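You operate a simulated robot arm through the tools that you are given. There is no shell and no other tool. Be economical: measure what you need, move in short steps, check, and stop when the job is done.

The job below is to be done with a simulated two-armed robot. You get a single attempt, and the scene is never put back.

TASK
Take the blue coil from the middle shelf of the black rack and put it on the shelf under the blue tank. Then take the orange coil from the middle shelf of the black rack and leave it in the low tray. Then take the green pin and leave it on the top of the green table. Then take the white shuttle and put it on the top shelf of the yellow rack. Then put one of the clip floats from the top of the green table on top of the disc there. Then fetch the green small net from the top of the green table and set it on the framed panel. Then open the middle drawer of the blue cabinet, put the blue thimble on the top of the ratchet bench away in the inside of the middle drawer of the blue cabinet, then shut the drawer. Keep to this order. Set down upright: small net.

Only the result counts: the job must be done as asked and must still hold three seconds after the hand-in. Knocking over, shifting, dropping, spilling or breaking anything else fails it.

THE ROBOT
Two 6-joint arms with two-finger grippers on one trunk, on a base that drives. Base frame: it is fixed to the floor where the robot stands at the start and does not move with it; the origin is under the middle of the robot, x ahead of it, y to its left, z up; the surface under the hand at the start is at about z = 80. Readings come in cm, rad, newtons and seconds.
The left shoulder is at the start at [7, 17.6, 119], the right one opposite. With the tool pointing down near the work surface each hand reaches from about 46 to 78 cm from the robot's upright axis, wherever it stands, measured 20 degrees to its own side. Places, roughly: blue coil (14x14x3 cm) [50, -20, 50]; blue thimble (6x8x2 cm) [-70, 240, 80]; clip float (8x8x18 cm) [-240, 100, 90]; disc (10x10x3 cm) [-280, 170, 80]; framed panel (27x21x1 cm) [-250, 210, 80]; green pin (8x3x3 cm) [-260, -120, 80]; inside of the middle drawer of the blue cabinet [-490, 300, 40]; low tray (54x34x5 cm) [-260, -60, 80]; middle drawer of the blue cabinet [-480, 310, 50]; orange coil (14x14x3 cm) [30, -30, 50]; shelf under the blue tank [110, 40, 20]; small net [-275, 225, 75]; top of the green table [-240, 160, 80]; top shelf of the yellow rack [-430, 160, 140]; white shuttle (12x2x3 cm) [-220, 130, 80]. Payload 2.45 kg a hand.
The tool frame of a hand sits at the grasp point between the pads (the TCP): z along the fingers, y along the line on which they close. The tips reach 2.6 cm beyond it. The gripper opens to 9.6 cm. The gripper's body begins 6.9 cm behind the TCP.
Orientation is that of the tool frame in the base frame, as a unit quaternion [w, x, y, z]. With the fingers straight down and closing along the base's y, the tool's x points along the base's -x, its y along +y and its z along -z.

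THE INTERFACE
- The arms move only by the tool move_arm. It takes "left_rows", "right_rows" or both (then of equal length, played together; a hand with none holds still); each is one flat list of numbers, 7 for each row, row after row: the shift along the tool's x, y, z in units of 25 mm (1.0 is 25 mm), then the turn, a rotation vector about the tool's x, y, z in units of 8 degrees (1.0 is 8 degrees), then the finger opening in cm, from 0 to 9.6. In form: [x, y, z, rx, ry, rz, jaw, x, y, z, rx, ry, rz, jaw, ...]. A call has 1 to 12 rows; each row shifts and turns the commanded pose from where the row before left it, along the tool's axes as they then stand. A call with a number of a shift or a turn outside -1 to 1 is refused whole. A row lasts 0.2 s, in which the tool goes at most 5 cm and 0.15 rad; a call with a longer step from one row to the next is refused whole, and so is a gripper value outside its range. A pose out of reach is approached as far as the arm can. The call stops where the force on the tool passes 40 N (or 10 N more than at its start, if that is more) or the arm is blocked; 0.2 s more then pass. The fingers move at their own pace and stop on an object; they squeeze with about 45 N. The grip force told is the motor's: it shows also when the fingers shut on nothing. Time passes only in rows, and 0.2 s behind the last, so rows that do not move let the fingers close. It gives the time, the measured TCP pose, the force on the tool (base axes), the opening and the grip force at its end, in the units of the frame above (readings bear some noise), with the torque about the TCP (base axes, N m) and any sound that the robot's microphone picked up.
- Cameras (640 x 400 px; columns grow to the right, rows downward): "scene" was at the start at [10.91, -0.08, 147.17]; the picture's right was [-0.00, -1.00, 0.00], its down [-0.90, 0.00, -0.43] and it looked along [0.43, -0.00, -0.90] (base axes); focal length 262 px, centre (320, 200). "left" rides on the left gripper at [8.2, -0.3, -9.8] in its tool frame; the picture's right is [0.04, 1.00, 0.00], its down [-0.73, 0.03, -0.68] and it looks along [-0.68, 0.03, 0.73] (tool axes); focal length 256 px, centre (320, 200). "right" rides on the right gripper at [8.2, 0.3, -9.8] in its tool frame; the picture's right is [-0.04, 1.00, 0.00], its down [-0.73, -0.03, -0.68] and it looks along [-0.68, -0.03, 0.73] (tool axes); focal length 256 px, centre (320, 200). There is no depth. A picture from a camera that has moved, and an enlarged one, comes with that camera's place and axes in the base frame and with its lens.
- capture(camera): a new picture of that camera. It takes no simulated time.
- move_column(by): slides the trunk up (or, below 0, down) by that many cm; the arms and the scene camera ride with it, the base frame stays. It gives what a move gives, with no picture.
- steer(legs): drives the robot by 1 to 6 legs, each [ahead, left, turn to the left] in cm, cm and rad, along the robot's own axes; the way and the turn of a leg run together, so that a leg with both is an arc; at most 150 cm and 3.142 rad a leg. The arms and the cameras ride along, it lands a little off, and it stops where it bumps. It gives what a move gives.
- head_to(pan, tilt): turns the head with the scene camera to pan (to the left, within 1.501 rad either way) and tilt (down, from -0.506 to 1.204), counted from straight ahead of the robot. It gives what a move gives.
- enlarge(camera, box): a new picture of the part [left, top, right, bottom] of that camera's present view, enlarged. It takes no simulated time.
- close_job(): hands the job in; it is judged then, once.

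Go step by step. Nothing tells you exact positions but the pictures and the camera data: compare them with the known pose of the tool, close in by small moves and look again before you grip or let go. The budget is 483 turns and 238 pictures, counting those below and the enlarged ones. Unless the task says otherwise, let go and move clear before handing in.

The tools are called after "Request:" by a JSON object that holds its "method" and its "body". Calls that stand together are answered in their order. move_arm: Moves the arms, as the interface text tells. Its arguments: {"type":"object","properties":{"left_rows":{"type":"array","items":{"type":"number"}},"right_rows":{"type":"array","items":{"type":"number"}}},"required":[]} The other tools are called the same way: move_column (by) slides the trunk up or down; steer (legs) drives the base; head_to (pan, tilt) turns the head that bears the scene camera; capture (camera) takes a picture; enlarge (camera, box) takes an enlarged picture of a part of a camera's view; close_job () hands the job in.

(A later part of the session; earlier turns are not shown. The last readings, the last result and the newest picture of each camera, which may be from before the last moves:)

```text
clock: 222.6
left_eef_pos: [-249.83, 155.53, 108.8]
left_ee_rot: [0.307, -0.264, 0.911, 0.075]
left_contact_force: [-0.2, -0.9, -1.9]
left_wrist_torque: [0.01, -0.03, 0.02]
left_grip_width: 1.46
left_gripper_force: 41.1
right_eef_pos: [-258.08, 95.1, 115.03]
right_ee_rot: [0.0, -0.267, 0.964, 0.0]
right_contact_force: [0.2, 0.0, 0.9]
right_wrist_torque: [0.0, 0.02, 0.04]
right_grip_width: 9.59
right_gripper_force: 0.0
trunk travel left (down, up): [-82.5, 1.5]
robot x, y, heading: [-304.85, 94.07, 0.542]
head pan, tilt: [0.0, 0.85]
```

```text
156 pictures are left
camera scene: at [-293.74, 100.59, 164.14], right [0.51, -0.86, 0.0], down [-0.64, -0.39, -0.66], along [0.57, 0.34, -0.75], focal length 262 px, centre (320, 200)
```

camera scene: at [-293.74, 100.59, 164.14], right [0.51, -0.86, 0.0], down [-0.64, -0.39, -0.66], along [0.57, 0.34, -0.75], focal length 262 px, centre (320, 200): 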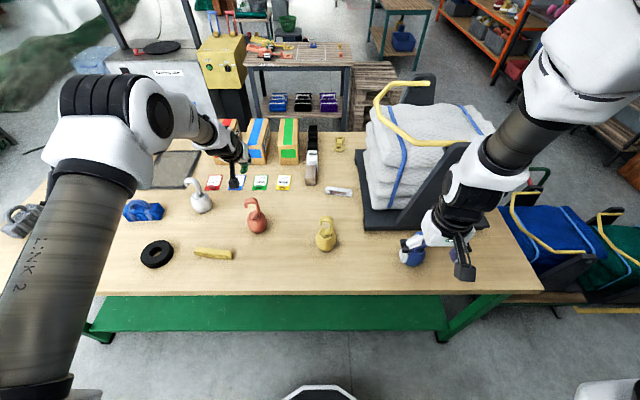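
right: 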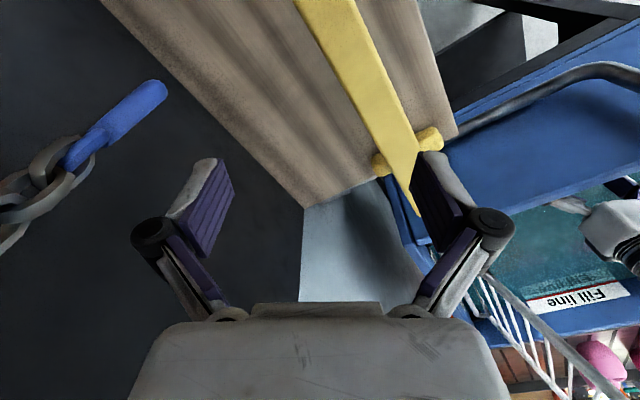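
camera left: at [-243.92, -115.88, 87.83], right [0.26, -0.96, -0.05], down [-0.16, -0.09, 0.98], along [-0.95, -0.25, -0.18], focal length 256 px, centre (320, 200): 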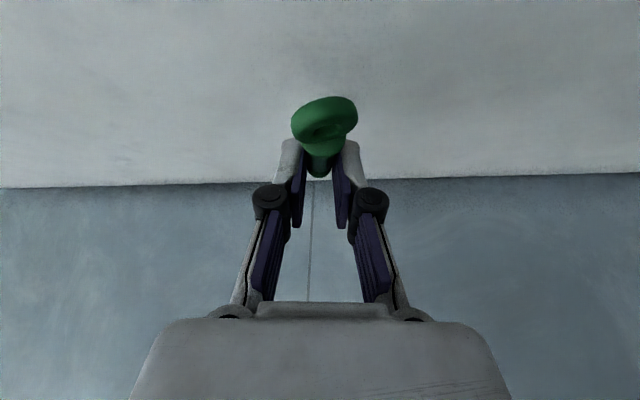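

The spot under the hand is near the red float; I'll shift 13 cm right to a clear space between red and yellow floats, then lower.

Request:
{"method": "steer", "body": {"legs": [[0, -13, 0]]}}

Request:
{"method": "move_column", "body": {"by": -18}}

Request:
{"method": "capture", "body": {"camera": "left"}}

Request:
{"method": "capture", "body": {"camera": "scene"}}

```text
clock: 223.9
left_eef_pos: [-243.43, 144.85, 108.81]
left_ee_rot: [0.308, -0.266, 0.911, 0.075]
left_contact_force: [-0.4, -0.1, -1.6]
left_wrist_torque: [0.02, -0.04, -0.01]
left_grip_width: 1.47
left_gripper_force: 40.8
right_eef_pos: [-251.54, 84.47, 114.98]
right_ee_rot: [0.001, -0.269, 0.963, -0.001]
right_contact_force: [0.7, -0.3, -0.6]
right_wrist_torque: [-0.01, -0.02, -0.01]
right_grip_width: 9.6
right_gripper_force: 0.0
trunk travel left (down, up): [-82.5, 1.5]
robot x, y, heading: [-297.93, 82.99, 0.544]
head pan, tilt: [0.0, 0.85]
```

```text
clock: 225.9
left_eef_pos: [-243.38, 144.76, 90.84]
left_ee_rot: [0.307, -0.265, 0.911, 0.075]
left_contact_force: [0.5, 0.2, -0.8]
left_wrist_torque: [-0.01, 0.03, 0.02]
left_grip_width: 1.47
left_gripper_force: 41.1
right_eef_pos: [-251.54, 84.28, 97.12]
right_ee_rot: [0.001, -0.268, 0.963, 0.0]
right_contact_force: [-0.6, 0.2, 0.6]
right_wrist_torque: [0.01, 0.04, 0.0]
right_grip_width: 9.58
right_gripper_force: 0.0
trunk travel left (down, up): [-64.5, 19.5]
robot x, y, heading: [-297.88, 83.42, 0.545]
head pan, tilt: [0.0, 0.85]
```

```text
155 pictures are left
camera left: at [-253.92, 137.95, 93.84], right [-0.56, 0.83, -0.05], down [0.12, 0.14, 0.98], along [0.82, 0.54, -0.18], focal length 256 px, centre (320, 200)
```

left: 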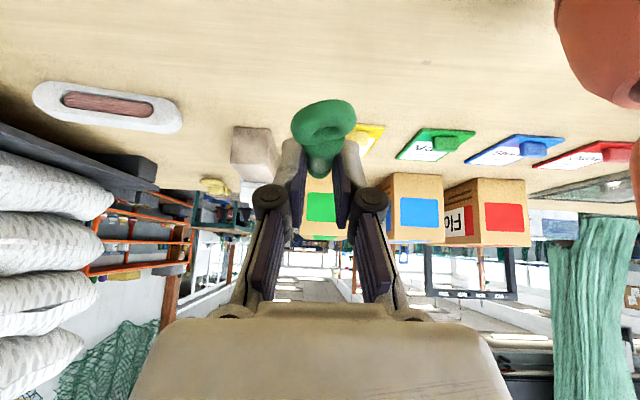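

```text
154 pictures are left
camera scene: at [-287.2, 89.67, 146.14], right [0.52, -0.86, 0.0], down [-0.64, -0.39, -0.66], along [0.56, 0.34, -0.75], focal length 262 px, centre (320, 200)
```

scene: 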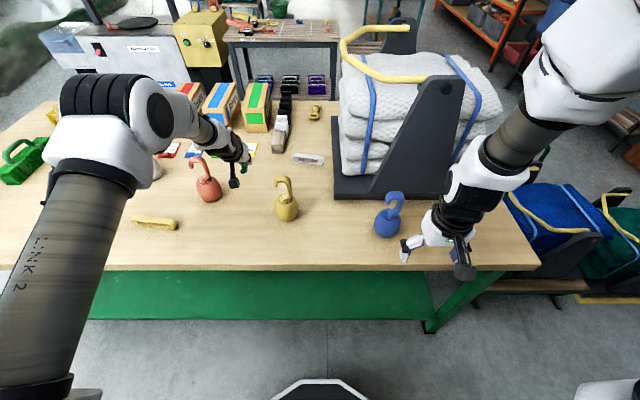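

Spot beneath is clear. Lower further.

Request:
{"method": "move_column", "body": {"by": -7}}

Request:
{"method": "move_arm", "body": {"left_rows": [0.12, 0, 0.16, 0, 0, 0, 0, 0.12, 0, 0.16, 0, 0, 0, 0, 0.12, 0, 0.16, 0, 0, 0, 0, 0, 0, 0, 0, 0, 0, 0]}}

Request:
{"method": "capture", "body": {"camera": "left"}}

```text
clock: 226.9
left_eef_pos: [-243.4, 144.7, 83.95]
left_ee_rot: [0.306, -0.265, 0.911, 0.076]
left_contact_force: [-0.2, 0.7, -0.5]
left_wrist_torque: [0.05, 0.01, 0.02]
left_grip_width: 1.49
left_gripper_force: 40.8
right_eef_pos: [-251.35, 84.22, 90.03]
right_ee_rot: [0.0, -0.269, 0.963, 0.0]
right_contact_force: [0.0, -0.1, -0.3]
right_wrist_torque: [-0.04, 0.02, -0.01]
right_grip_width: 9.58
right_gripper_force: 0.1
trunk travel left (down, up): [-57.5, 26.5]
robot x, y, heading: [-298.26, 82.88, 0.544]
head pan, tilt: [0.0, 0.85]
```

```text
clock: 227.9
left_eef_pos: [-243.49, 144.64, 82.86]
left_ee_rot: [0.311, -0.266, 0.909, 0.077]
left_contact_force: [1.8, 4.4, 22.7]
left_wrist_torque: [-0.03, 0.27, -0.04]
left_grip_width: 1.47
left_gripper_force: 40.6
right_eef_pos: [-251.51, 84.1, 90.05]
right_ee_rot: [0.001, -0.269, 0.963, 0.0]
right_contact_force: [0.1, 0.0, -0.2]
right_wrist_torque: [0.0, 0.01, 0.03]
right_grip_width: 9.58
right_gripper_force: 0.1
trunk travel left (down, up): [-57.5, 26.5]
robot x, y, heading: [-297.8, 83.21, 0.54]
head pan, tilt: [0.0, 0.85]
```

```text
153 pictures are left
camera left: at [-253.96, 137.9, 85.74], right [-0.56, 0.83, -0.05], down [0.12, 0.14, 0.98], along [0.82, 0.54, -0.17], focal length 256 px, centre (320, 200)
```

left: 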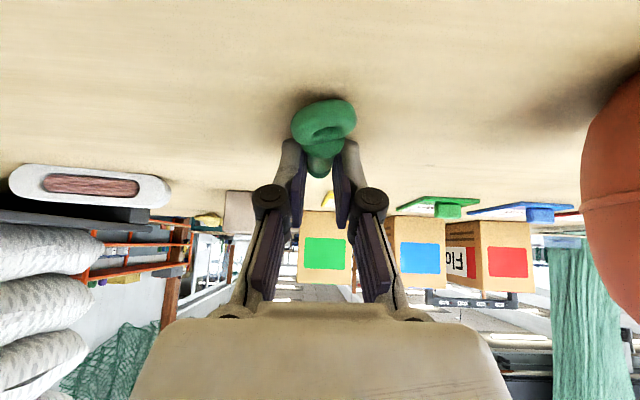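

Contact on the green table. Release.

Request:
{"method": "move_arm", "body": {"left_rows": [-0.05, 0, -0.07, 0, 0, 0, 0.5, 0, 0, 0, 0, 0, 0, 2.2, 0, 0, 0, 0, 0, 0, 3.6, 0, 0, 0, 0, 0, 0, 3.6]}}

Request:
{"method": "move_arm", "body": {"left_rows": [-0.24, 0, -0.32, 0, 0, 0, 3.6, -0.36, 0, -0.48, 0, 0, 0, 3.6, -0.36, 0, -0.48, 0, 0, 0, 3.6, -0.36, 0, -0.48, 0, 0, 0, 3.6, -0.6, 0, -0.8, 0, 0, 0, 3.6, -0.6, 0, -0.8, 0, 0, 0, 3.6]}}

Request:
{"method": "capture", "body": {"camera": "left"}}

```text
clock: 228.9
left_eef_pos: [-243.57, 144.66, 82.56]
left_ee_rot: [0.307, -0.266, 0.91, 0.077]
left_contact_force: [4.2, 2.9, 20.1]
left_wrist_torque: [-0.13, -0.35, -0.06]
left_grip_width: 3.71
left_gripper_force: 0.1
right_eef_pos: [-251.61, 84.16, 90.05]
right_ee_rot: [0.001, -0.269, 0.963, 0.001]
right_contact_force: [-0.1, 0.3, -0.4]
right_wrist_torque: [0.0, -0.02, -0.03]
right_grip_width: 9.58
right_gripper_force: 0.1
trunk travel left (down, up): [-57.5, 26.5]
robot x, y, heading: [-297.69, 82.98, 0.544]
head pan, tilt: [0.0, 0.85]
```

```text
clock: 230.3
left_eef_pos: [-243.67, 145.05, 93.14]
left_ee_rot: [0.307, -0.266, 0.911, 0.076]
left_contact_force: [0.1, 0.8, 0.1]
left_wrist_torque: [0.01, 0.0, 0.01]
left_grip_width: 3.63
left_gripper_force: 0.0
right_eef_pos: [-251.39, 84.1, 90.01]
right_ee_rot: [0.0, -0.269, 0.963, -0.001]
right_contact_force: [0.7, 0.5, 0.3]
right_wrist_torque: [0.0, 0.01, 0.01]
right_grip_width: 9.59
right_gripper_force: 0.1
trunk travel left (down, up): [-57.5, 26.5]
robot x, y, heading: [-297.91, 82.99, 0.545]
head pan, tilt: [0.0, 0.85]
```

```text
152 pictures are left
camera left: at [-254.1, 138.16, 96.19], right [-0.56, 0.83, -0.05], down [0.12, 0.14, 0.98], along [0.82, 0.54, -0.18], focal length 256 px, centre (320, 200)
```

left: 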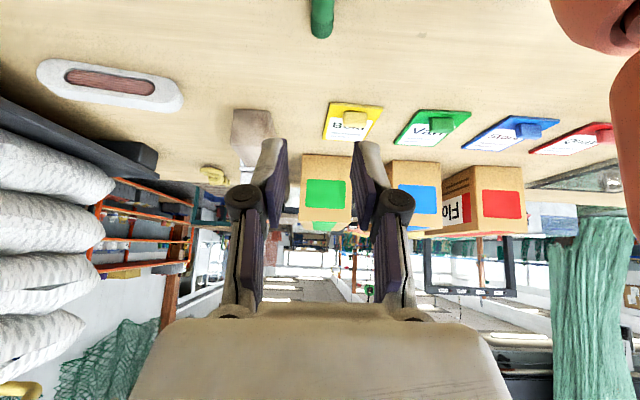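

Pin is on the green table. Next the white shuttle at ≈(-220,133), lying across my view. I'll raise the right hand well clear of the bag stand first.

Request:
{"method": "move_arm", "body": {"right_rows": [0, 0, -1, 0, 0, 0, 9.6, 0, 0, -1, 0, 0, 0, 9.6, 0, 0, -1, 0, 0, 0, 9.6, 0, 0, -1, 0, 0, 0, 9.6, 0, 0, -1, 0, 0, 0, 9.6, 0, 0, -1, 0, 0, 0, 9.6, 0, 0, -1, 0, 0, 0, 9.6, 0, 0, -1, 0, 0, 0, 9.6, 0, 0, -1, 0, 0, 0, 9.6, 0, 0, -1, 0, 0, 0, 9.6, 0, 0, -1, 0, 0, 0, 9.6, 0, 0, -1, 0, 0, 0, 9.6]}}

Request:
{"method": "move_arm", "body": {"right_rows": [0, 0, -1, 0, 0, 0, 9.6, 0, 0, -1, 0, 0, 0, 9.6, 0, 0, -1, 0, 0, 0, 9.6, 0, 0, -1, 0, 0, 0, 9.6], "left_rows": [-0.6, 0, -0.8, 0, 0, 0, 5, -0.6, 0, -0.8, 0, 0, 0, 5, -0.6, 0, -0.8, 0, 0, 0, 5, -0.6, 0, -0.8, 0, 0, 0, 5]}}

Request:
{"method": "capture", "body": {"camera": "scene"}}

```text
clock: 232.9
left_eef_pos: [-243.63, 144.94, 93.14]
left_ee_rot: [0.307, -0.266, 0.911, 0.076]
left_contact_force: [-0.2, -0.2, 0.4]
left_wrist_torque: [-0.01, 0.0, -0.03]
left_grip_width: 3.6
left_gripper_force: 0.2
right_eef_pos: [-245.73, 87.64, 116.53]
right_ee_rot: [-0.002, -0.269, 0.963, -0.002]
right_contact_force: [-0.9, 0.3, 0.8]
right_wrist_torque: [0.01, -0.02, -0.01]
right_grip_width: 9.6
right_gripper_force: 0.0
right hand out of reach, approached as far as the arm can: row 6, 7, 8, 9, 10, 11, 12
trunk travel left (down, up): [-57.5, 26.5]
robot x, y, heading: [-298.14, 82.93, 0.546]
head pan, tilt: [0.0, 0.85]
```

```text
clock: 233.9
left_eef_pos: [-243.86, 144.93, 103.25]
left_ee_rot: [0.307, -0.266, 0.911, 0.076]
left_contact_force: [-0.6, 0.0, 0.3]
left_wrist_torque: [-0.02, -0.01, 0.01]
left_grip_width: 4.99
left_gripper_force: 0.0
right_eef_pos: [-245.04, 88.19, 126.67]
right_ee_rot: [-0.001, -0.269, 0.963, -0.001]
right_contact_force: [0.7, -0.8, 0.0]
right_wrist_torque: [0.02, -0.03, -0.05]
right_grip_width: 9.6
right_gripper_force: 0.1
right hand out of reach, approached as far as the arm can: row 1, 2, 4
trunk travel left (down, up): [-57.5, 26.5]
robot x, y, heading: [-297.97, 82.97, 0.545]
head pan, tilt: [0.0, 0.85]
```

```text
151 pictures are left
camera scene: at [-287.31, 89.6, 139.14], right [0.52, -0.86, 0.0], down [-0.64, -0.39, -0.66], along [0.57, 0.34, -0.75], focal length 262 px, centre (320, 200)
```

scene: 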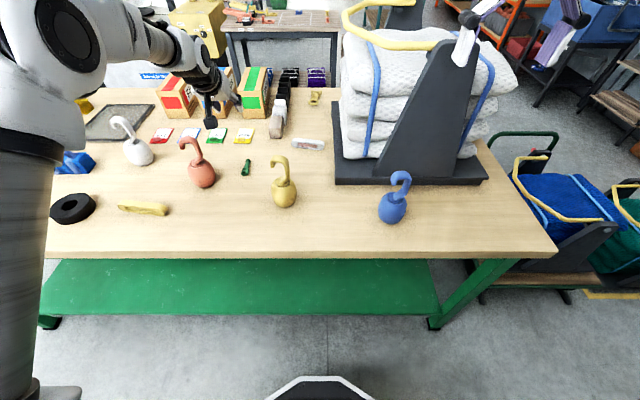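

The right hand could pass near the bag stand's handle; I'll swing it outward to the right.

Request:
{"method": "move_arm", "body": {"right_rows": [0, -1, 0, 0, 0, 0, 9.6, 0, -1, 0, 0, 0, 0, 9.6, 0, -1, 0, 0, 0, 0, 9.6, 0, -1, 0, 0, 0, 0, 9.6, 0, -1, 0, 0, 0, 0, 9.6, 0, -1, 0, 0, 0, 0, 9.6, 0, -1, 0, 0, 0, 0, 9.6, 0, -1, 0, 0, 0, 0, 9.6, 0, -1, 0, 0, 0, 0, 9.6, 0, -1, 0, 0, 0, 0, 9.6]}}

Request:
{"method": "move_arm", "body": {"right_rows": [1, 0, 0, 0, 0, 0, 9.6, 1, 0, 0, 0, 0, 0, 9.6, 1, 0, 0, 0, 0, 0, 9.6, 1, 0, 0, 0, 0, 0, 9.6, 1, 0, 0, 0, 0, 0, 9.6]}}

```text
clock: 236.1
left_eef_pos: [-243.84, 144.96, 103.09]
left_ee_rot: [0.307, -0.265, 0.911, 0.076]
left_contact_force: [-0.1, 0.7, 0.5]
left_wrist_torque: [0.05, 0.02, -0.02]
left_grip_width: 4.98
left_gripper_force: 0.0
right_eef_pos: [-231.79, 66.62, 126.15]
right_ee_rot: [-0.001, -0.27, 0.963, 0.0]
right_contact_force: [0.6, -0.8, -0.2]
right_wrist_torque: [0.0, 0.0, 0.01]
right_grip_width: 9.57
right_gripper_force: 0.0
trunk travel left (down, up): [-57.5, 26.5]
robot x, y, heading: [-297.88, 83.03, 0.545]
head pan, tilt: [0.0, 0.85]
```

```text
clock: 237.3
left_eef_pos: [-243.88, 145.12, 103.0]
left_ee_rot: [0.306, -0.266, 0.911, 0.076]
left_contact_force: [-0.2, -0.3, 0.1]
left_wrist_torque: [-0.03, -0.01, 0.01]
left_grip_width: 4.98
left_gripper_force: 0.0
right_eef_pos: [-233.32, 63.84, 128.34]
right_ee_rot: [-0.001, -0.269, 0.963, 0.0]
right_contact_force: [-0.4, -0.5, -0.4]
right_wrist_torque: [0.01, -0.01, -0.03]
right_grip_width: 9.61
right_gripper_force: 0.1
right hand out of reach, approached as far as the arm can: row 1, 2, 3, 4, 5
trunk travel left (down, up): [-57.5, 26.5]
robot x, y, heading: [-298.1, 83.17, 0.545]
head pan, tilt: [0.0, 0.85]
```

Now turn the left tool to vertical and yaw it so its fingers close across the shuttle.

Request:
{"method": "move_arm", "body": {"left_rows": [0.8, 0, -0.59, 0, 0, 0, 5, 0.8, 0, -0.59, 0, 0, 0, 5, 0.8, 0, -0.59, 0, 0, 0, 5, 0.8, 0, -0.59, 0, 0, 0, 5, 0, 0, 0, 0, 1, 0, 5, 0, 0, 0, 0, 1, 0, 5, 0, 0, 0, 0, 1, 0, 5, 0, 0, 0, 0, 1, 0, 5, 0, 0, 0, 0, 0.55, 0, 5]}}

Request:
{"method": "move_arm", "body": {"left_rows": [0, 0, 0, 0, 0, -1, 5, 0, 0, 0, 0, 0, -1, 5, 0, 0, 0, 0, 0, -1, 5, 0, 0, 0, 0, 0, -1, 5, 0, 0, 0, 0, 0, -1, 5, 0, 0, 0, 0, 0, -1, 5, 0, 0, 0, 0, 0, -1, 5, 0, 0, 0, 0, 0, -1, 5, 0, 0, 0, 0, 0, -1, 5, 0, 0, 0, 0, 0, -0.25, 5]}}

Request:
{"method": "capture", "body": {"camera": "left"}}

Request:
{"method": "capture", "body": {"camera": "scene"}}

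```text
clock: 239.3
left_eef_pos: [-252.13, 139.9, 102.93]
left_ee_rot: [0.007, -0.276, 0.961, -0.011]
left_contact_force: [-0.6, -0.4, 0.6]
left_wrist_torque: [0.02, -0.02, 0.02]
left_grip_width: 5.0
left_gripper_force: 0.0
right_eef_pos: [-233.3, 63.74, 128.23]
right_ee_rot: [-0.001, -0.269, 0.963, 0.0]
right_contact_force: [-0.2, 0.4, -0.2]
right_wrist_torque: [0.03, 0.04, 0.0]
right_grip_width: 9.57
right_gripper_force: 0.0
trunk travel left (down, up): [-57.5, 26.5]
robot x, y, heading: [-297.34, 82.84, 0.551]
head pan, tilt: [0.0, 0.85]
```

```text
clock: 241.5
left_eef_pos: [-252.16, 139.92, 102.95]
left_ee_rot: [0.001, 0.799, -0.601, 0.012]
left_contact_force: [-0.2, 0.1, 0.8]
left_wrist_torque: [0.0, 0.03, -0.02]
left_grip_width: 4.99
left_gripper_force: 0.0
right_eef_pos: [-233.25, 63.76, 128.3]
right_ee_rot: [-0.002, -0.269, 0.963, 0.0]
right_contact_force: [-0.6, 0.1, -0.1]
right_wrist_torque: [0.0, -0.01, 0.04]
right_grip_width: 9.59
right_gripper_force: 0.1
trunk travel left (down, up): [-57.5, 26.5]
robot x, y, heading: [-297.62, 82.86, 0.543]
head pan, tilt: [0.0, 0.85]
```

```text
150 pictures are left
camera left: at [-249.85, 132.26, 112.98], right [-0.95, -0.32, -0.01], down [-0.25, 0.71, 0.66], along [-0.2, 0.63, -0.75], focal length 256 px, centre (320, 200)
```

left: 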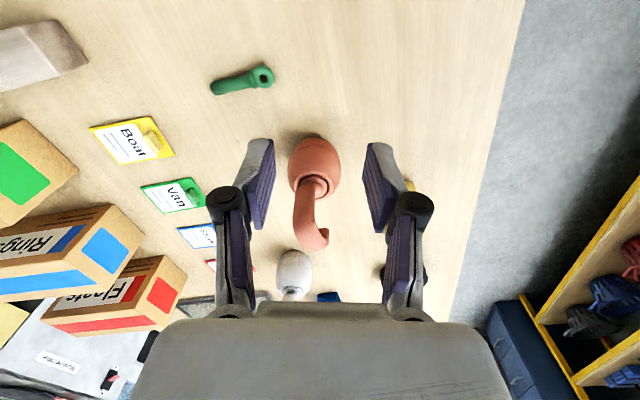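

```text
149 pictures are left
camera scene: at [-287.2, 89.65, 139.14], right [0.52, -0.86, 0.0], down [-0.64, -0.39, -0.66], along [0.56, 0.34, -0.75], focal length 262 px, centre (320, 200)
```

scene: 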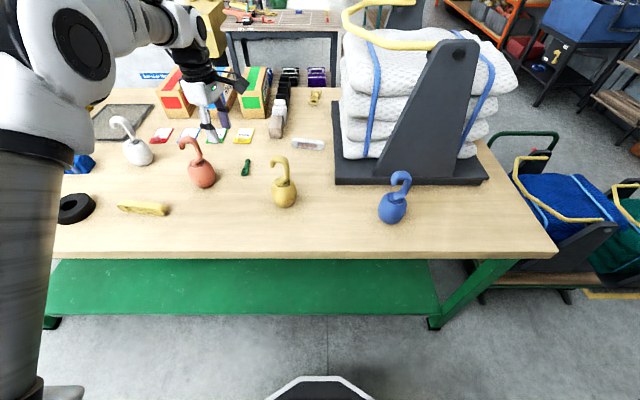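

Fingers are now oriented across the shuttle. Raise slightly, then move the base right 13 and forward 14.

Request:
{"method": "move_arm", "body": {"left_rows": [0, 0, -1, 0, 0, 0, 5, 0, 0, -1, 0, 0, 0, 5]}}

Request:
{"method": "steer", "body": {"legs": [[0, -13.4, -0.02], [13, 0, 0]]}}

Request:
{"method": "head_to", "body": {"pan": 0.0, "tilt": 1.2}}

Request:
{"method": "capture", "body": {"camera": "scene"}}

```text
clock: 242.1
left_eef_pos: [-252.25, 139.95, 107.97]
left_ee_rot: [0.001, 0.798, -0.602, 0.012]
left_contact_force: [0.6, 0.3, 0.7]
left_wrist_torque: [-0.02, -0.02, 0.01]
left_grip_width: 5.01
left_gripper_force: 0.0
right_eef_pos: [-233.27, 63.72, 128.3]
right_ee_rot: [-0.001, -0.269, 0.963, 0.001]
right_contact_force: [-0.7, 0.0, -0.1]
right_wrist_torque: [-0.01, 0.03, 0.01]
right_grip_width: 9.62
right_gripper_force: 0.1
trunk travel left (down, up): [-57.5, 26.5]
robot x, y, heading: [-298.29, 82.65, 0.545]
head pan, tilt: [0.0, 0.85]
```

```text
clock: 244.3
left_eef_pos: [-232.96, 134.1, 108.1]
left_ee_rot: [0.0, 0.792, -0.61, 0.012]
left_contact_force: [-0.1, -0.1, 0.0]
left_wrist_torque: [-0.01, 0.0, 0.01]
left_grip_width: 5.0
left_gripper_force: 0.2
right_eef_pos: [-215.53, 57.5, 128.4]
right_ee_rot: [0.0, -0.26, 0.966, 0.0]
right_contact_force: [0.0, -0.1, -0.6]
right_wrist_torque: [-0.01, -0.01, 0.01]
right_grip_width: 9.6
right_gripper_force: 0.1
trunk travel left (down, up): [-57.5, 26.5]
robot x, y, heading: [-279.52, 78.41, 0.527]
head pan, tilt: [0.0, 0.85]
```

```text
clock: 245.2
left_eef_pos: [-232.75, 134.18, 108.0]
left_ee_rot: [0.001, 0.792, -0.611, 0.012]
left_contact_force: [-0.4, 0.1, -1.1]
left_wrist_torque: [0.0, -0.01, 0.01]
left_grip_width: 5.0
left_gripper_force: 0.1
right_eef_pos: [-215.45, 57.65, 128.35]
right_ee_rot: [-0.001, -0.259, 0.966, 0.0]
right_contact_force: [0.5, -0.5, -0.7]
right_wrist_torque: [-0.01, 0.01, 0.03]
right_grip_width: 9.62
right_gripper_force: 0.1
trunk travel left (down, up): [-57.5, 26.5]
robot x, y, heading: [-279.88, 78.19, 0.525]
head pan, tilt: [0.0, 1.201]
```

```text
148 pictures are left
camera scene: at [-270.78, 83.5, 136.77], right [0.5, -0.87, 0.0], down [-0.81, -0.47, -0.36], along [0.31, 0.18, -0.93], focal length 262 px, centre (320, 200)
```

scene: 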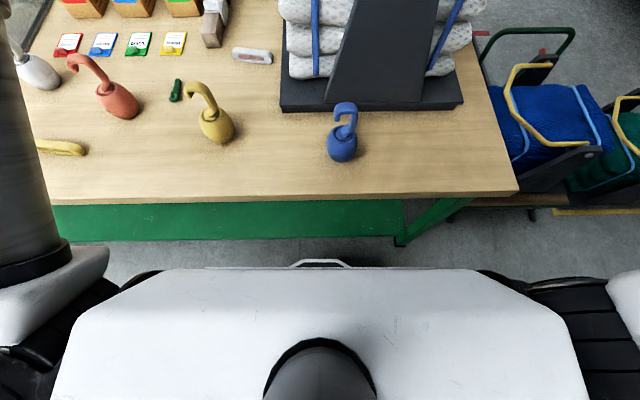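

There's about 6–8 cm before the table; I'll go forward 4 more and move the left hand over the shuttle.

Request:
{"method": "steer", "body": {"legs": [[4, 0, 0]]}}

Request:
{"method": "move_arm", "body": {"left_rows": [0.56, -1, 0, 0, 0, 0, 6, 0.56, -1, 0, 0, 0, 0, 6, 0.56, -1, 0, 0, 0, 0, 6, 0, 0, 1, 0, 0, 0, 6, 0, 0, 1, 0, 0, 0, 6]}}

Request:
{"method": "capture", "body": {"camera": "left"}}

```text
clock: 246.0
left_eef_pos: [-229.62, 135.96, 108.16]
left_ee_rot: [0.0, 0.792, -0.61, 0.013]
left_contact_force: [-0.6, -0.9, 1.0]
left_wrist_torque: [-0.02, -0.04, -0.03]
left_grip_width: 4.99
left_gripper_force: 0.0
right_eef_pos: [-212.34, 59.37, 128.44]
right_ee_rot: [0.001, -0.259, 0.966, -0.001]
right_contact_force: [-0.2, -0.3, -0.2]
right_wrist_torque: [-0.03, -0.02, -0.01]
right_grip_width: 9.58
right_gripper_force: 0.1
trunk travel left (down, up): [-57.5, 26.5]
robot x, y, heading: [-276.44, 80.3, 0.526]
head pan, tilt: [0.0, 1.201]
```

```text
clock: 247.2
left_eef_pos: [-222.53, 133.29, 102.5]
left_ee_rot: [0.002, 0.792, -0.61, 0.014]
left_contact_force: [-0.6, 0.7, -0.1]
left_wrist_torque: [-0.04, -0.01, -0.04]
left_grip_width: 6.0
left_gripper_force: 0.1
left hand out of reach, approached as far as the arm can: row 3
right_eef_pos: [-211.94, 59.66, 128.31]
right_ee_rot: [0.0, -0.259, 0.966, -0.001]
right_contact_force: [0.7, 0.8, -0.8]
right_wrist_torque: [0.0, 0.01, 0.03]
right_grip_width: 9.61
right_gripper_force: 0.0
trunk travel left (down, up): [-57.5, 26.5]
robot x, y, heading: [-276.19, 80.47, 0.527]
head pan, tilt: [0.0, 1.201]
```

```text
147 pictures are left
camera left: at [-220.28, 125.66, 112.57], right [-0.96, -0.29, -0.01], down [-0.23, 0.71, 0.66], along [-0.19, 0.64, -0.75], focal length 256 px, centre (320, 200)
```

left: 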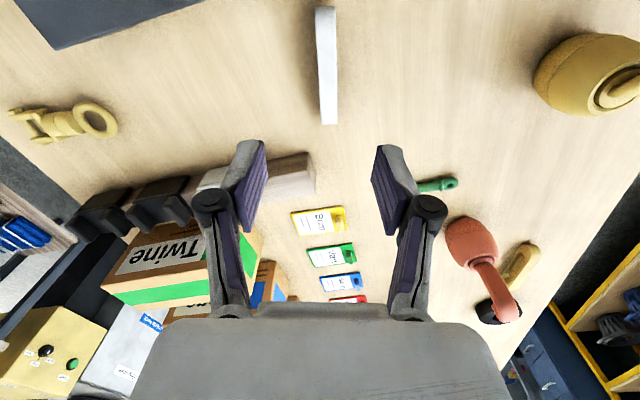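

Shuttle mid ≈ (-223.3,133.9), standing on its thin edge, well aligned. Fine-align and lower.

Request:
{"method": "move_arm", "body": {"left_rows": [-0.31, 0.25, 0, 0, 0, -0.7, 6, 0, 0, 1, 0, 0, 0, 6, 0, 0, 1, 0, 0, 0, 6, 0, 0, 1, 0, 0, 0, 6, 0, 0, 1, 0, 0, 0, 6, 0, 0, 1, 0, 0, 0, 6]}}

Request:
{"method": "capture", "body": {"camera": "left"}}

```text
clock: 248.6
left_eef_pos: [-223.21, 133.74, 90.37]
left_ee_rot: [0.002, 0.821, -0.57, 0.012]
left_contact_force: [0.0, 0.2, 0.1]
left_wrist_torque: [0.02, -0.01, 0.01]
left_grip_width: 5.97
left_gripper_force: 0.0
right_eef_pos: [-212.11, 59.59, 128.29]
right_ee_rot: [-0.001, -0.259, 0.966, 0.0]
right_contact_force: [-0.2, -0.6, 0.1]
right_wrist_torque: [0.0, 0.05, 0.0]
right_grip_width: 9.59
right_gripper_force: 0.0
trunk travel left (down, up): [-57.5, 26.5]
robot x, y, heading: [-276.38, 80.14, 0.525]
head pan, tilt: [0.0, 1.201]
```

```text
146 pictures are left
camera left: at [-220.24, 126.31, 100.36], right [-0.92, -0.39, -0.01], down [-0.3, 0.69, 0.66], along [-0.25, 0.61, -0.75], focal length 256 px, centre (320, 200)
```

left: 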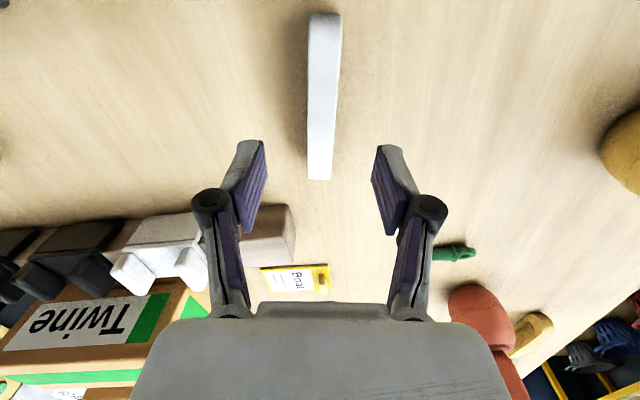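

Aligned. Lower the last 7 cm and grip.

Request:
{"method": "move_arm", "body": {"left_rows": [0, 0, 0.95, 0, 0, 0, 6, 0, 0, 0.95, 0, 0, 0, 6, 0, 0, 0.9, 0, 0, 0, 6, 0, 0, 0, 0, 0, 0, 6, 0, 0, 0, 0, 0, 0, 3, 0, 0, 0, 0, 0, 0, 0.5, 0, 0, 0, 0, 0, 0, 0.5]}}

Request:
{"method": "capture", "body": {"camera": "left"}}

```text
clock: 250.2
left_eef_pos: [-223.16, 133.56, 83.13]
left_ee_rot: [0.001, 0.822, -0.57, 0.013]
left_contact_force: [-0.1, -0.1, -0.6]
left_wrist_torque: [0.01, 0.04, 0.04]
left_grip_width: 1.86
left_gripper_force: 43.3
right_eef_pos: [-212.11, 59.45, 128.26]
right_ee_rot: [-0.001, -0.26, 0.966, 0.0]
right_contact_force: [0.8, -0.3, -0.4]
right_wrist_torque: [0.0, 0.04, -0.02]
right_grip_width: 9.62
right_gripper_force: 0.0
trunk travel left (down, up): [-57.5, 26.5]
robot x, y, heading: [-276.59, 80.46, 0.521]
head pan, tilt: [0.0, 1.201]
```

```text
145 pictures are left
camera left: at [-220.25, 126.18, 93.21], right [-0.92, -0.39, -0.01], down [-0.3, 0.69, 0.66], along [-0.25, 0.61, -0.75], focal length 256 px, centre (320, 200)
```

left: 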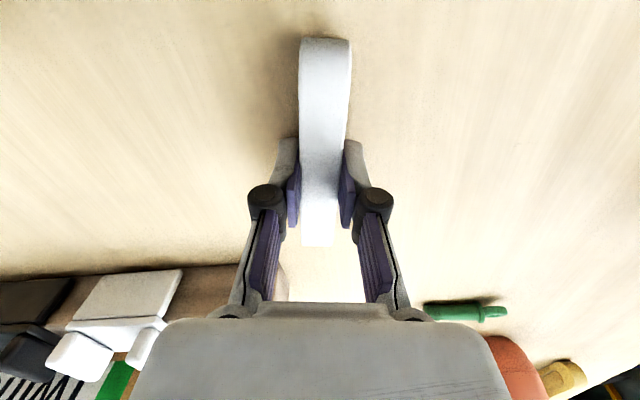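

Gripped. Lift, back off slightly and bring the arms in before moving along the aisle.

Request:
{"method": "move_arm", "body": {"left_rows": [0, 0, -1, 0, 0, 0, 0.5, 0, 0, -1, 0, 0, 0, 0.5, 0, 0, -1, 0, 0, 0, 0.5, 0, 0, -1, 0, 0, 0, 0.5, 0, 0, -1, 0, 0, 0, 0.5, 0, 0, -1, 0, 0, 0, 0.5, 0, 0, -1, 0, 0, 0, 0.5, 0, 0, -1, 0, 0, 0, 0.5, 0, 0, -1, 0, 0, 0, 0.5, 0, 0, -1, 0, 0, 0, 0.5]}}

Request:
{"method": "steer", "body": {"legs": [[-9, 0, 0], [0, 60, 0]]}}

Request:
{"method": "capture", "body": {"camera": "left"}}

```text
clock: 252.4
left_eef_pos: [-223.52, 133.94, 108.33]
left_ee_rot: [0.001, 0.821, -0.571, 0.014]
left_contact_force: [0.1, 0.1, -0.8]
left_wrist_torque: [0.0, 0.0, -0.01]
left_grip_width: 1.85
left_gripper_force: 44.2
right_eef_pos: [-212.15, 59.42, 128.3]
right_ee_rot: [0.0, -0.258, 0.966, 0.0]
right_contact_force: [0.0, 0.4, -0.5]
right_wrist_torque: [-0.01, 0.04, 0.01]
right_grip_width: 9.62
right_gripper_force: 0.0
trunk travel left (down, up): [-57.5, 26.5]
robot x, y, heading: [-276.17, 80.47, 0.523]
head pan, tilt: [0.0, 1.201]
```

```text
clock: 256.5
left_eef_pos: [-260.35, 180.85, 108.24]
left_ee_rot: [0.002, 0.819, -0.574, 0.013]
left_contact_force: [0.5, -0.5, 0.1]
left_wrist_torque: [0.0, -0.01, -0.01]
left_grip_width: 1.84
left_gripper_force: 43.4
right_eef_pos: [-249.55, 106.39, 128.15]
right_ee_rot: [-0.001, -0.256, 0.967, 0.0]
right_contact_force: [0.5, -0.7, 0.1]
right_wrist_torque: [0.0, 0.01, 0.0]
right_grip_width: 9.6
right_gripper_force: 0.1
trunk travel left (down, up): [-57.5, 26.5]
robot x, y, heading: [-313.77, 127.53, 0.511]
head pan, tilt: [0.0, 1.201]
```

```text
144 pictures are left
camera left: at [-257.53, 173.39, 118.34], right [-0.93, -0.38, -0.01], down [-0.29, 0.69, 0.66], along [-0.24, 0.62, -0.75], focal length 256 px, centre (320, 200)
```

left: 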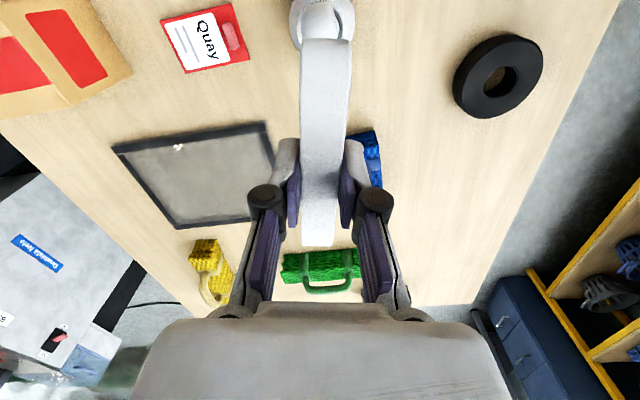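

Retract the left hand toward me and bring the right hand inward.

Request:
{"method": "move_arm", "body": {"left_rows": [0.16, 0.98, 0, 0, 0, 0, 0.5, 0.16, 0.98, 0, 0, 0, 0, 0.5, 0.16, 0.98, 0, 0, 0, 0, 0.5, 0.16, 0.98, 0, 0, 0, 0, 0.5, 0.16, 0.98, 0, 0, 0, 0, 0.5, 0.16, 0.98, 0, 0, 0, 0, 0.5, 0, 0, 0, 0, 0, 0, 0.5, 0, 0, 0, 0, 0, 0, 0.5, 0, 0, 0, 0, 0, 0, 0.5, 0, 0, 0, 0, 0, 0, 0.5], "right_rows": [0, 1, 0, 0, 0, 0, 9.6, 0, 1, 0, 0, 0, 0, 9.6, 0, 1, 0, 0, 0, 0, 9.6, 0, 1, 0, 0, 0, 0, 9.6, 0, 1, 0, 0, 0, 0, 9.6, 0, 1, 0, 0, 0, 0, 9.6, 0, 1, 0, 0, 0, 0, 9.6, 0, 1, 0, 0, 0, 0, 9.6, 0, 1, 0, 0, 0, 0, 9.6, 0, 1, 0, 0, 0, 0, 9.6]}}

Request:
{"method": "steer", "body": {"legs": [[0, 88, 0]]}}

Request:
{"method": "head_to", "body": {"pan": 1.45, "tilt": 0.5}}

Request:
{"method": "capture", "body": {"camera": "scene"}}

```text
clock: 258.7
left_eef_pos: [-273.53, 173.46, 108.17]
left_ee_rot: [0.002, 0.819, -0.574, 0.014]
left_contact_force: [0.0, -0.2, -0.9]
left_wrist_torque: [-0.04, -0.02, -0.02]
left_grip_width: 1.87
left_gripper_force: 44.1
right_eef_pos: [-259.53, 129.0, 128.9]
right_ee_rot: [-0.001, -0.255, 0.967, -0.001]
right_contact_force: [0.6, 0.2, -0.5]
right_wrist_torque: [0.01, -0.02, 0.01]
right_grip_width: 9.63
right_gripper_force: 0.1
right hand out of reach, approached as far as the arm can: row 1, 2, 3, 4, 6, 10
trunk travel left (down, up): [-57.5, 26.5]
robot x, y, heading: [-313.82, 127.45, 0.513]
head pan, tilt: [0.0, 1.201]
```

```text
clock: 263.4
left_eef_pos: [-316.55, 251.53, 108.11]
left_ee_rot: [0.001, 0.814, -0.581, 0.013]
left_contact_force: [-0.4, 0.7, -0.9]
left_wrist_torque: [0.0, 0.01, -0.01]
left_grip_width: 1.86
left_gripper_force: 44.7
right_eef_pos: [-303.24, 206.7, 129.02]
right_ee_rot: [-0.001, -0.247, 0.969, -0.001]
right_contact_force: [0.7, -0.4, -0.7]
right_wrist_torque: [0.0, -0.01, -0.01]
right_grip_width: 9.59
right_gripper_force: 0.1
trunk travel left (down, up): [-57.5, 26.5]
robot x, y, heading: [-357.33, 206.15, 0.496]
head pan, tilt: [0.0, 1.201]
```

```text
clock: 265.0
left_eef_pos: [-316.6, 251.37, 108.11]
left_ee_rot: [0.001, 0.814, -0.58, 0.013]
left_contact_force: [0.7, 1.0, -0.5]
left_wrist_torque: [0.04, -0.03, 0.01]
left_grip_width: 1.86
left_gripper_force: 43.8
right_eef_pos: [-303.27, 206.61, 128.94]
right_ee_rot: [-0.001, -0.248, 0.969, 0.0]
right_contact_force: [-0.6, 0.8, -0.1]
right_wrist_torque: [0.02, -0.02, 0.01]
right_grip_width: 9.59
right_gripper_force: 0.0
trunk travel left (down, up): [-57.5, 26.5]
robot x, y, heading: [-357.69, 206.36, 0.496]
head pan, tilt: [1.45, 0.499]
```

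```text
143 pictures are left
camera scene: at [-356.62, 217.06, 142.13], right [0.93, 0.37, 0.0], down [0.18, -0.45, -0.88], along [-0.32, 0.82, -0.48], focal length 262 px, centre (320, 200)
```

scene: 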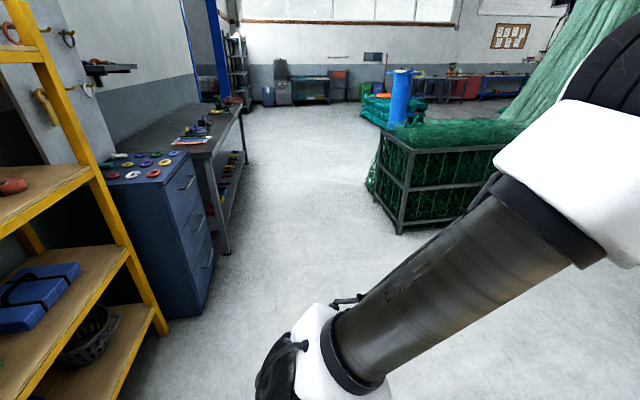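

Space confirmed. Move a bit beyond the table end, then turn around to face the yellow rack, with column raised.

Request:
{"method": "steer", "body": {"legs": [[0, 22, 0], [12, 0, 0]]}}

Request:
{"method": "move_column", "body": {"by": 26}}

Request:
{"method": "steer", "body": {"legs": [[0, 0, 3.13]]}}

Request:
{"method": "head_to", "body": {"pan": 0.2, "tilt": 0.3}}

Request:
{"method": "capture", "body": {"camera": "scene"}}

```text
clock: 267.5
left_eef_pos: [-316.75, 276.5, 108.17]
left_ee_rot: [0.002, 0.814, -0.58, 0.013]
left_contact_force: [0.2, 0.0, -0.6]
left_wrist_torque: [-0.02, 0.02, -0.02]
left_grip_width: 1.86
left_gripper_force: 43.9
right_eef_pos: [-303.61, 231.71, 128.93]
right_ee_rot: [-0.001, -0.247, 0.969, -0.001]
right_contact_force: [0.0, 0.7, 0.1]
right_wrist_torque: [-0.01, 0.01, 0.01]
right_grip_width: 9.6
right_gripper_force: 0.1
trunk travel left (down, up): [-57.5, 26.5]
robot x, y, heading: [-358.0, 231.54, 0.497]
head pan, tilt: [1.45, 0.499]
```

```text
clock: 270.2
left_eef_pos: [-316.63, 276.52, 134.3]
left_ee_rot: [0.002, 0.814, -0.581, 0.012]
left_contact_force: [-0.3, -0.3, -0.3]
left_wrist_torque: [0.01, 0.0, 0.03]
left_grip_width: 1.87
left_gripper_force: 43.8
right_eef_pos: [-303.42, 231.73, 154.87]
right_ee_rot: [-0.001, -0.247, 0.969, -0.001]
right_contact_force: [0.6, -0.2, -0.7]
right_wrist_torque: [0.0, -0.03, 0.02]
right_grip_width: 9.59
right_gripper_force: 0.1
trunk travel left (down, up): [-83.5, 0.5]
robot x, y, heading: [-357.42, 231.12, 0.5]
head pan, tilt: [1.45, 0.499]
```

```text
clock: 278.0
left_eef_pos: [-397.37, 184.92, 134.2]
left_ee_rot: [-0.013, 0.569, 0.822, 0.001]
left_contact_force: [0.6, 0.2, -0.7]
left_wrist_torque: [-0.02, 0.02, 0.01]
left_grip_width: 1.88
left_gripper_force: 43.7
right_eef_pos: [-411.83, 229.43, 154.91]
right_ee_rot: [-0.001, 0.965, 0.261, 0.001]
right_contact_force: [-0.5, -0.5, -0.5]
right_wrist_torque: [0.01, 0.01, 0.0]
right_grip_width: 9.61
right_gripper_force: 0.0
trunk travel left (down, up): [-83.5, 0.5]
robot x, y, heading: [-357.58, 231.65, -2.614]
head pan, tilt: [1.45, 0.499]
```

```text
clock: 279.4
left_eef_pos: [-397.5, 184.98, 134.19]
left_ee_rot: [-0.013, 0.57, 0.822, 0.001]
left_contact_force: [-0.3, -0.7, 0.1]
left_wrist_torque: [-0.01, -0.01, 0.0]
left_grip_width: 1.88
left_gripper_force: 43.5
right_eef_pos: [-411.86, 229.24, 154.93]
right_ee_rot: [-0.001, 0.965, 0.261, 0.001]
right_contact_force: [0.9, -0.3, 0.1]
right_wrist_torque: [0.01, -0.01, 0.01]
right_grip_width: 9.61
right_gripper_force: 0.1
trunk travel left (down, up): [-83.5, 0.5]
robot x, y, heading: [-357.54, 230.92, -2.614]
head pan, tilt: [0.201, 0.3]
```

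```text
142 pictures are left
camera scene: at [-369.24, 222.46, 169.97], right [-0.67, 0.75, 0.0], down [0.22, 0.2, -0.96], along [-0.71, -0.64, -0.3], focal length 262 px, centre (320, 200)
```

scene: 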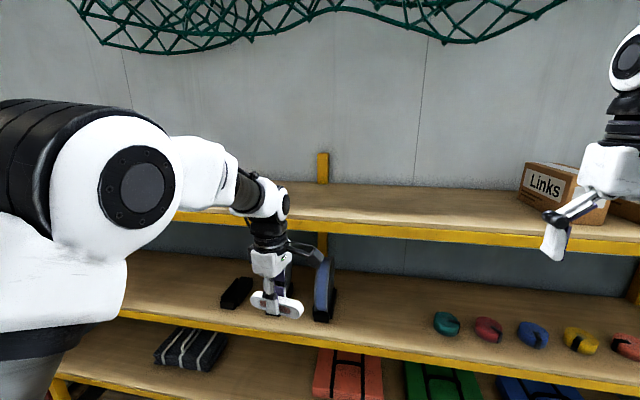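

Now advance 20 cm, slide left 25 to get clear of the "Links" box, and raise the left hand above the top shelf.

Request:
{"method": "steer", "body": {"legs": [[17, 0, 0], [0, 25, 0]]}}

Request:
{"method": "move_arm", "body": {"left_rows": [0, 0, -1, 0, 0, 0, 0.5, 0, 0, -1, 0, 0, 0, 0.5, 0, 0, -1, 0, 0, 0, 0.5, 0, 0, -1, 0, 0, 0, 0.5, 0, 0, -1, 0, 0, 0, 0.5, 0, 0, -1, 0, 0, 0, 0.5]}}

Request:
{"method": "capture", "body": {"camera": "scene"}}

Request:
{"method": "capture", "body": {"camera": "left"}}

```text
clock: 281.0
left_eef_pos: [-411.37, 176.52, 134.0]
left_ee_rot: [-0.011, 0.567, 0.824, 0.006]
left_contact_force: [-0.3, 0.1, -0.5]
left_wrist_torque: [0.0, -0.03, -0.02]
left_grip_width: 1.86
left_gripper_force: 43.5
right_eef_pos: [-426.29, 220.89, 154.9]
right_ee_rot: [0.0, 0.965, 0.262, 0.001]
right_contact_force: [-0.3, -0.7, -0.3]
right_wrist_torque: [0.03, -0.01, -0.03]
right_grip_width: 9.58
right_gripper_force: 0.0
trunk travel left (down, up): [-83.5, 0.5]
robot x, y, heading: [-371.95, 223.23, -2.611]
head pan, tilt: [0.201, 0.3]
stopped in leg 1: the force on the tool passed its limit at 57 N (the readings are from after the stop); the commanded pose is now the measured one
```

```text
clock: 282.4
left_eef_pos: [-411.05, 176.37, 149.0]
left_ee_rot: [-0.011, 0.567, 0.824, 0.007]
left_contact_force: [-0.7, 0.4, -0.6]
left_wrist_torque: [0.02, 0.02, 0.01]
left_grip_width: 1.87
left_gripper_force: 44.2
right_eef_pos: [-426.23, 220.83, 154.92]
right_ee_rot: [0.0, 0.965, 0.262, 0.002]
right_contact_force: [-0.6, -0.3, 0.3]
right_wrist_torque: [-0.03, 0.0, -0.01]
right_grip_width: 9.58
right_gripper_force: 0.1
trunk travel left (down, up): [-83.5, 0.5]
robot x, y, heading: [-372.12, 223.04, -2.616]
head pan, tilt: [0.201, 0.3]
```

```text
141 pictures are left
camera scene: at [-383.51, 214.12, 169.97], right [-0.67, 0.75, 0.0], down [0.22, 0.2, -0.96], along [-0.71, -0.64, -0.3], focal length 262 px, centre (320, 200)
```

scene: 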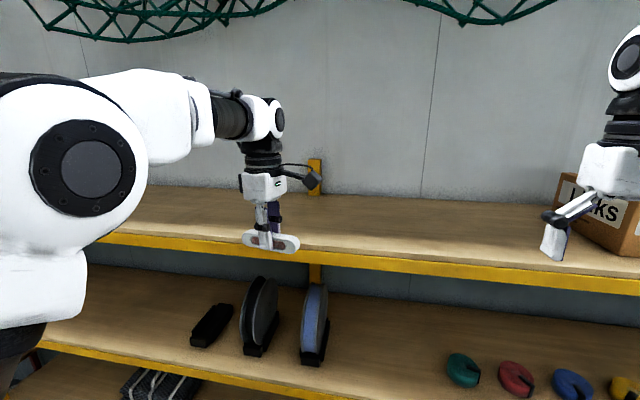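

```text
140 pictures are left
camera left: at [-414.27, 183.68, 159.02], right [0.92, 0.39, 0.0], down [0.3, -0.69, 0.66], along [0.26, -0.61, -0.75], focal length 256 px, centre (320, 200)
```

left: 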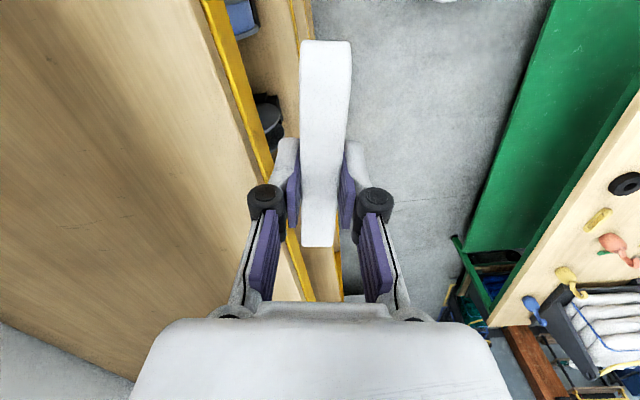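

The finger brushed the shelf edge (nothing moved visibly). The hand's now above the shelf; slide left 20 and forward 10.

Request:
{"method": "steer", "body": {"legs": [[0, 20, 0], [10, 0, 0]]}}

Request:
{"method": "capture", "body": {"camera": "scene"}}

Request:
{"method": "capture", "body": {"camera": "left"}}

```text
clock: 284.7
left_eef_pos: [-408.92, 154.21, 149.26]
left_ee_rot: [-0.012, 0.567, 0.824, 0.002]
left_contact_force: [0.6, 0.6, 0.8]
left_wrist_torque: [-0.05, 0.04, 0.02]
left_grip_width: 1.88
left_gripper_force: 43.7
right_eef_pos: [-423.94, 198.61, 155.13]
right_ee_rot: [0.0, 0.965, 0.264, -0.001]
right_contact_force: [-0.8, 0.6, -0.9]
right_wrist_torque: [-0.03, 0.06, 0.02]
right_grip_width: 9.58
right_gripper_force: 0.0
trunk travel left (down, up): [-83.5, 0.5]
robot x, y, heading: [-370.61, 200.54, -2.609]
head pan, tilt: [0.201, 0.3]
```

```text
139 pictures are left
camera scene: at [-381.21, 192.07, 170.06], right [-0.67, 0.74, 0.0], down [0.22, 0.19, -0.96], along [-0.71, -0.64, -0.29], focal length 262 px, centre (320, 200)
```

scene: 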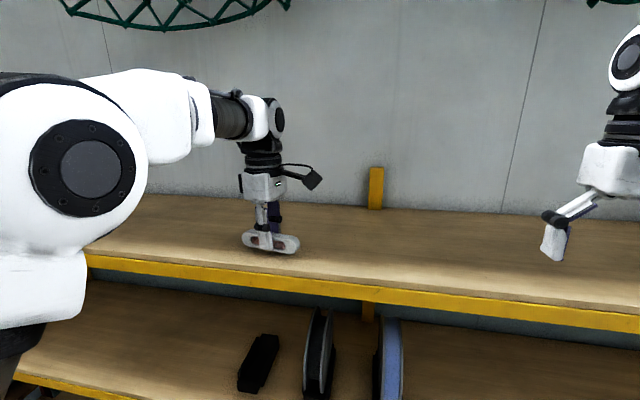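

```text
138 pictures are left
camera left: at [-411.97, 161.55, 159.33], right [0.92, 0.4, -0.01], down [0.3, -0.69, 0.66], along [0.26, -0.61, -0.75], focal length 256 px, centre (320, 200)
```

left: 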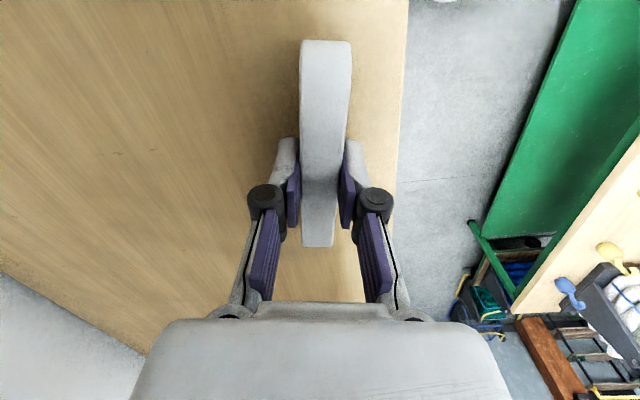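

Over the shelf; move 7 cm deeper and start lowering.

Request:
{"method": "move_arm", "body": {"left_rows": [0, -1, 0, 0, 0, 0, 0.5, 0, -1, 0, 0, 0, 0, 0.5, 0, -0.8, 0, 0, 0, 0, 0.5, 0, 0, 0.4, 0, 0, 0, 0.5, 0, 0, 0.4, 0, 0, 0, 0.5, 0, 0, 0.2, 0, 0, 0, 0.5, 0, 0, 0, 0, 0, 0, 0.5]}}

Request:
{"method": "enlarge", "body": {"camera": "scene", "box": [180, 120, 380, 300]}}

```text
clock: 285.9
left_eef_pos: [-415.74, 151.47, 147.99]
left_ee_rot: [-0.016, 0.566, 0.824, -0.002]
left_contact_force: [2.1, 2.3, 8.6]
left_wrist_torque: [0.13, -0.09, 0.01]
left_grip_width: 1.87
left_gripper_force: 43.8
right_eef_pos: [-424.23, 198.41, 155.02]
right_ee_rot: [-0.001, 0.965, 0.263, 0.0]
right_contact_force: [-0.2, -0.2, 0.0]
right_wrist_torque: [-0.03, -0.01, -0.01]
right_grip_width: 9.62
right_gripper_force: 0.0
trunk travel left (down, up): [-83.5, 0.5]
robot x, y, heading: [-370.2, 199.87, -2.612]
head pan, tilt: [0.201, 0.3]
stopped in row 5 (left hand): the force on the tool passed its limit at 41 N (the readings are from after the stop); the commanded pose is now the measured one
```

```text
2.22 times, centred on (280, 210) of scene
camera zoom: at [-381.58, 191.82, 169.99], right [-0.67, 0.74, 0.0], down [0.22, 0.2, -0.96], along [-0.71, -0.64, -0.29], focal length 582 px, centre (409, 178)
```

zoom: 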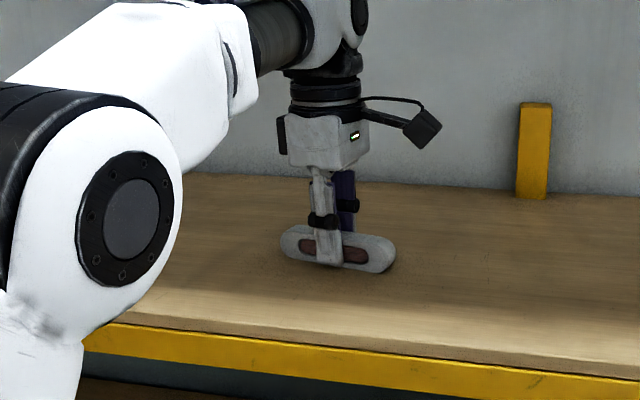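

Shelf contact reached. Release and lift.

Request:
{"method": "move_arm", "body": {"left_rows": [0, 0, 0, 0, 0, 0, 2.5, 0, 0, 0, 0, 0, 0, 4, 0, 0, 0, 0, 0, 0, 4.5, 0, 0, -0.4, 0, 0, 0, 4.5, 0, 0, -0.8, 0, 0, 0, 4.5, 0, 0, -1, 0, 0, 0, 4.5, 0, 0, -1, 0, 0, 0, 4.5]}}

Request:
{"method": "capture", "body": {"camera": "left"}}

Request:
{"method": "capture", "body": {"camera": "scene"}}

```text
clock: 287.5
left_eef_pos: [-414.55, 151.63, 154.85]
left_ee_rot: [-0.015, 0.566, 0.824, -0.001]
left_contact_force: [0.9, 0.1, 0.3]
left_wrist_torque: [-0.02, 0.0, -0.02]
left_grip_width: 4.51
left_gripper_force: 0.0
left hand out of reach, approached as far as the arm can: row 7
right_eef_pos: [-424.41, 198.21, 154.91]
right_ee_rot: [0.0, 0.965, 0.263, 0.001]
right_contact_force: [1.5, 0.6, -0.2]
right_wrist_torque: [-0.04, 0.03, -0.03]
right_grip_width: 9.6
right_gripper_force: 0.1
trunk travel left (down, up): [-83.5, 0.5]
robot x, y, heading: [-370.1, 200.35, -2.613]
head pan, tilt: [0.201, 0.3]
```

```text
136 pictures are left
camera left: at [-417.58, 159.01, 164.9], right [0.92, 0.4, -0.02], down [0.31, -0.68, 0.66], along [0.25, -0.61, -0.75], focal length 256 px, centre (320, 200)
```

left: 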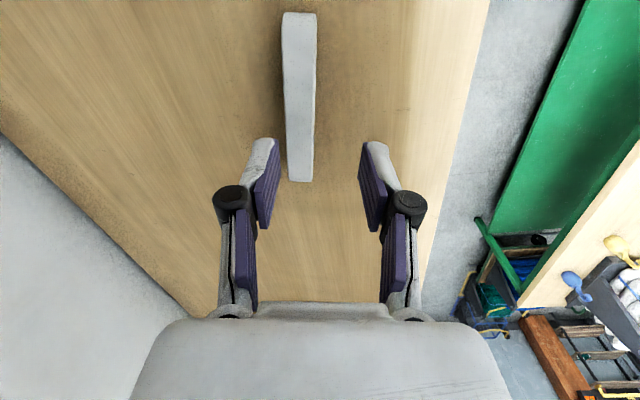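

```text
135 pictures are left
camera scene: at [-381.83, 191.56, 169.98], right [-0.67, 0.74, 0.0], down [0.22, 0.2, -0.96], along [-0.71, -0.64, -0.3], focal length 262 px, centre (320, 200)
```

scene: 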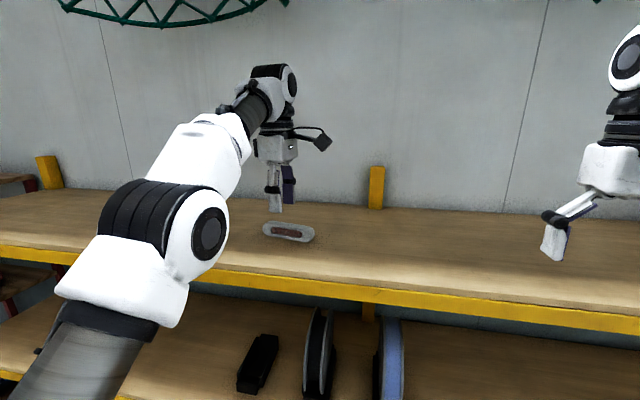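

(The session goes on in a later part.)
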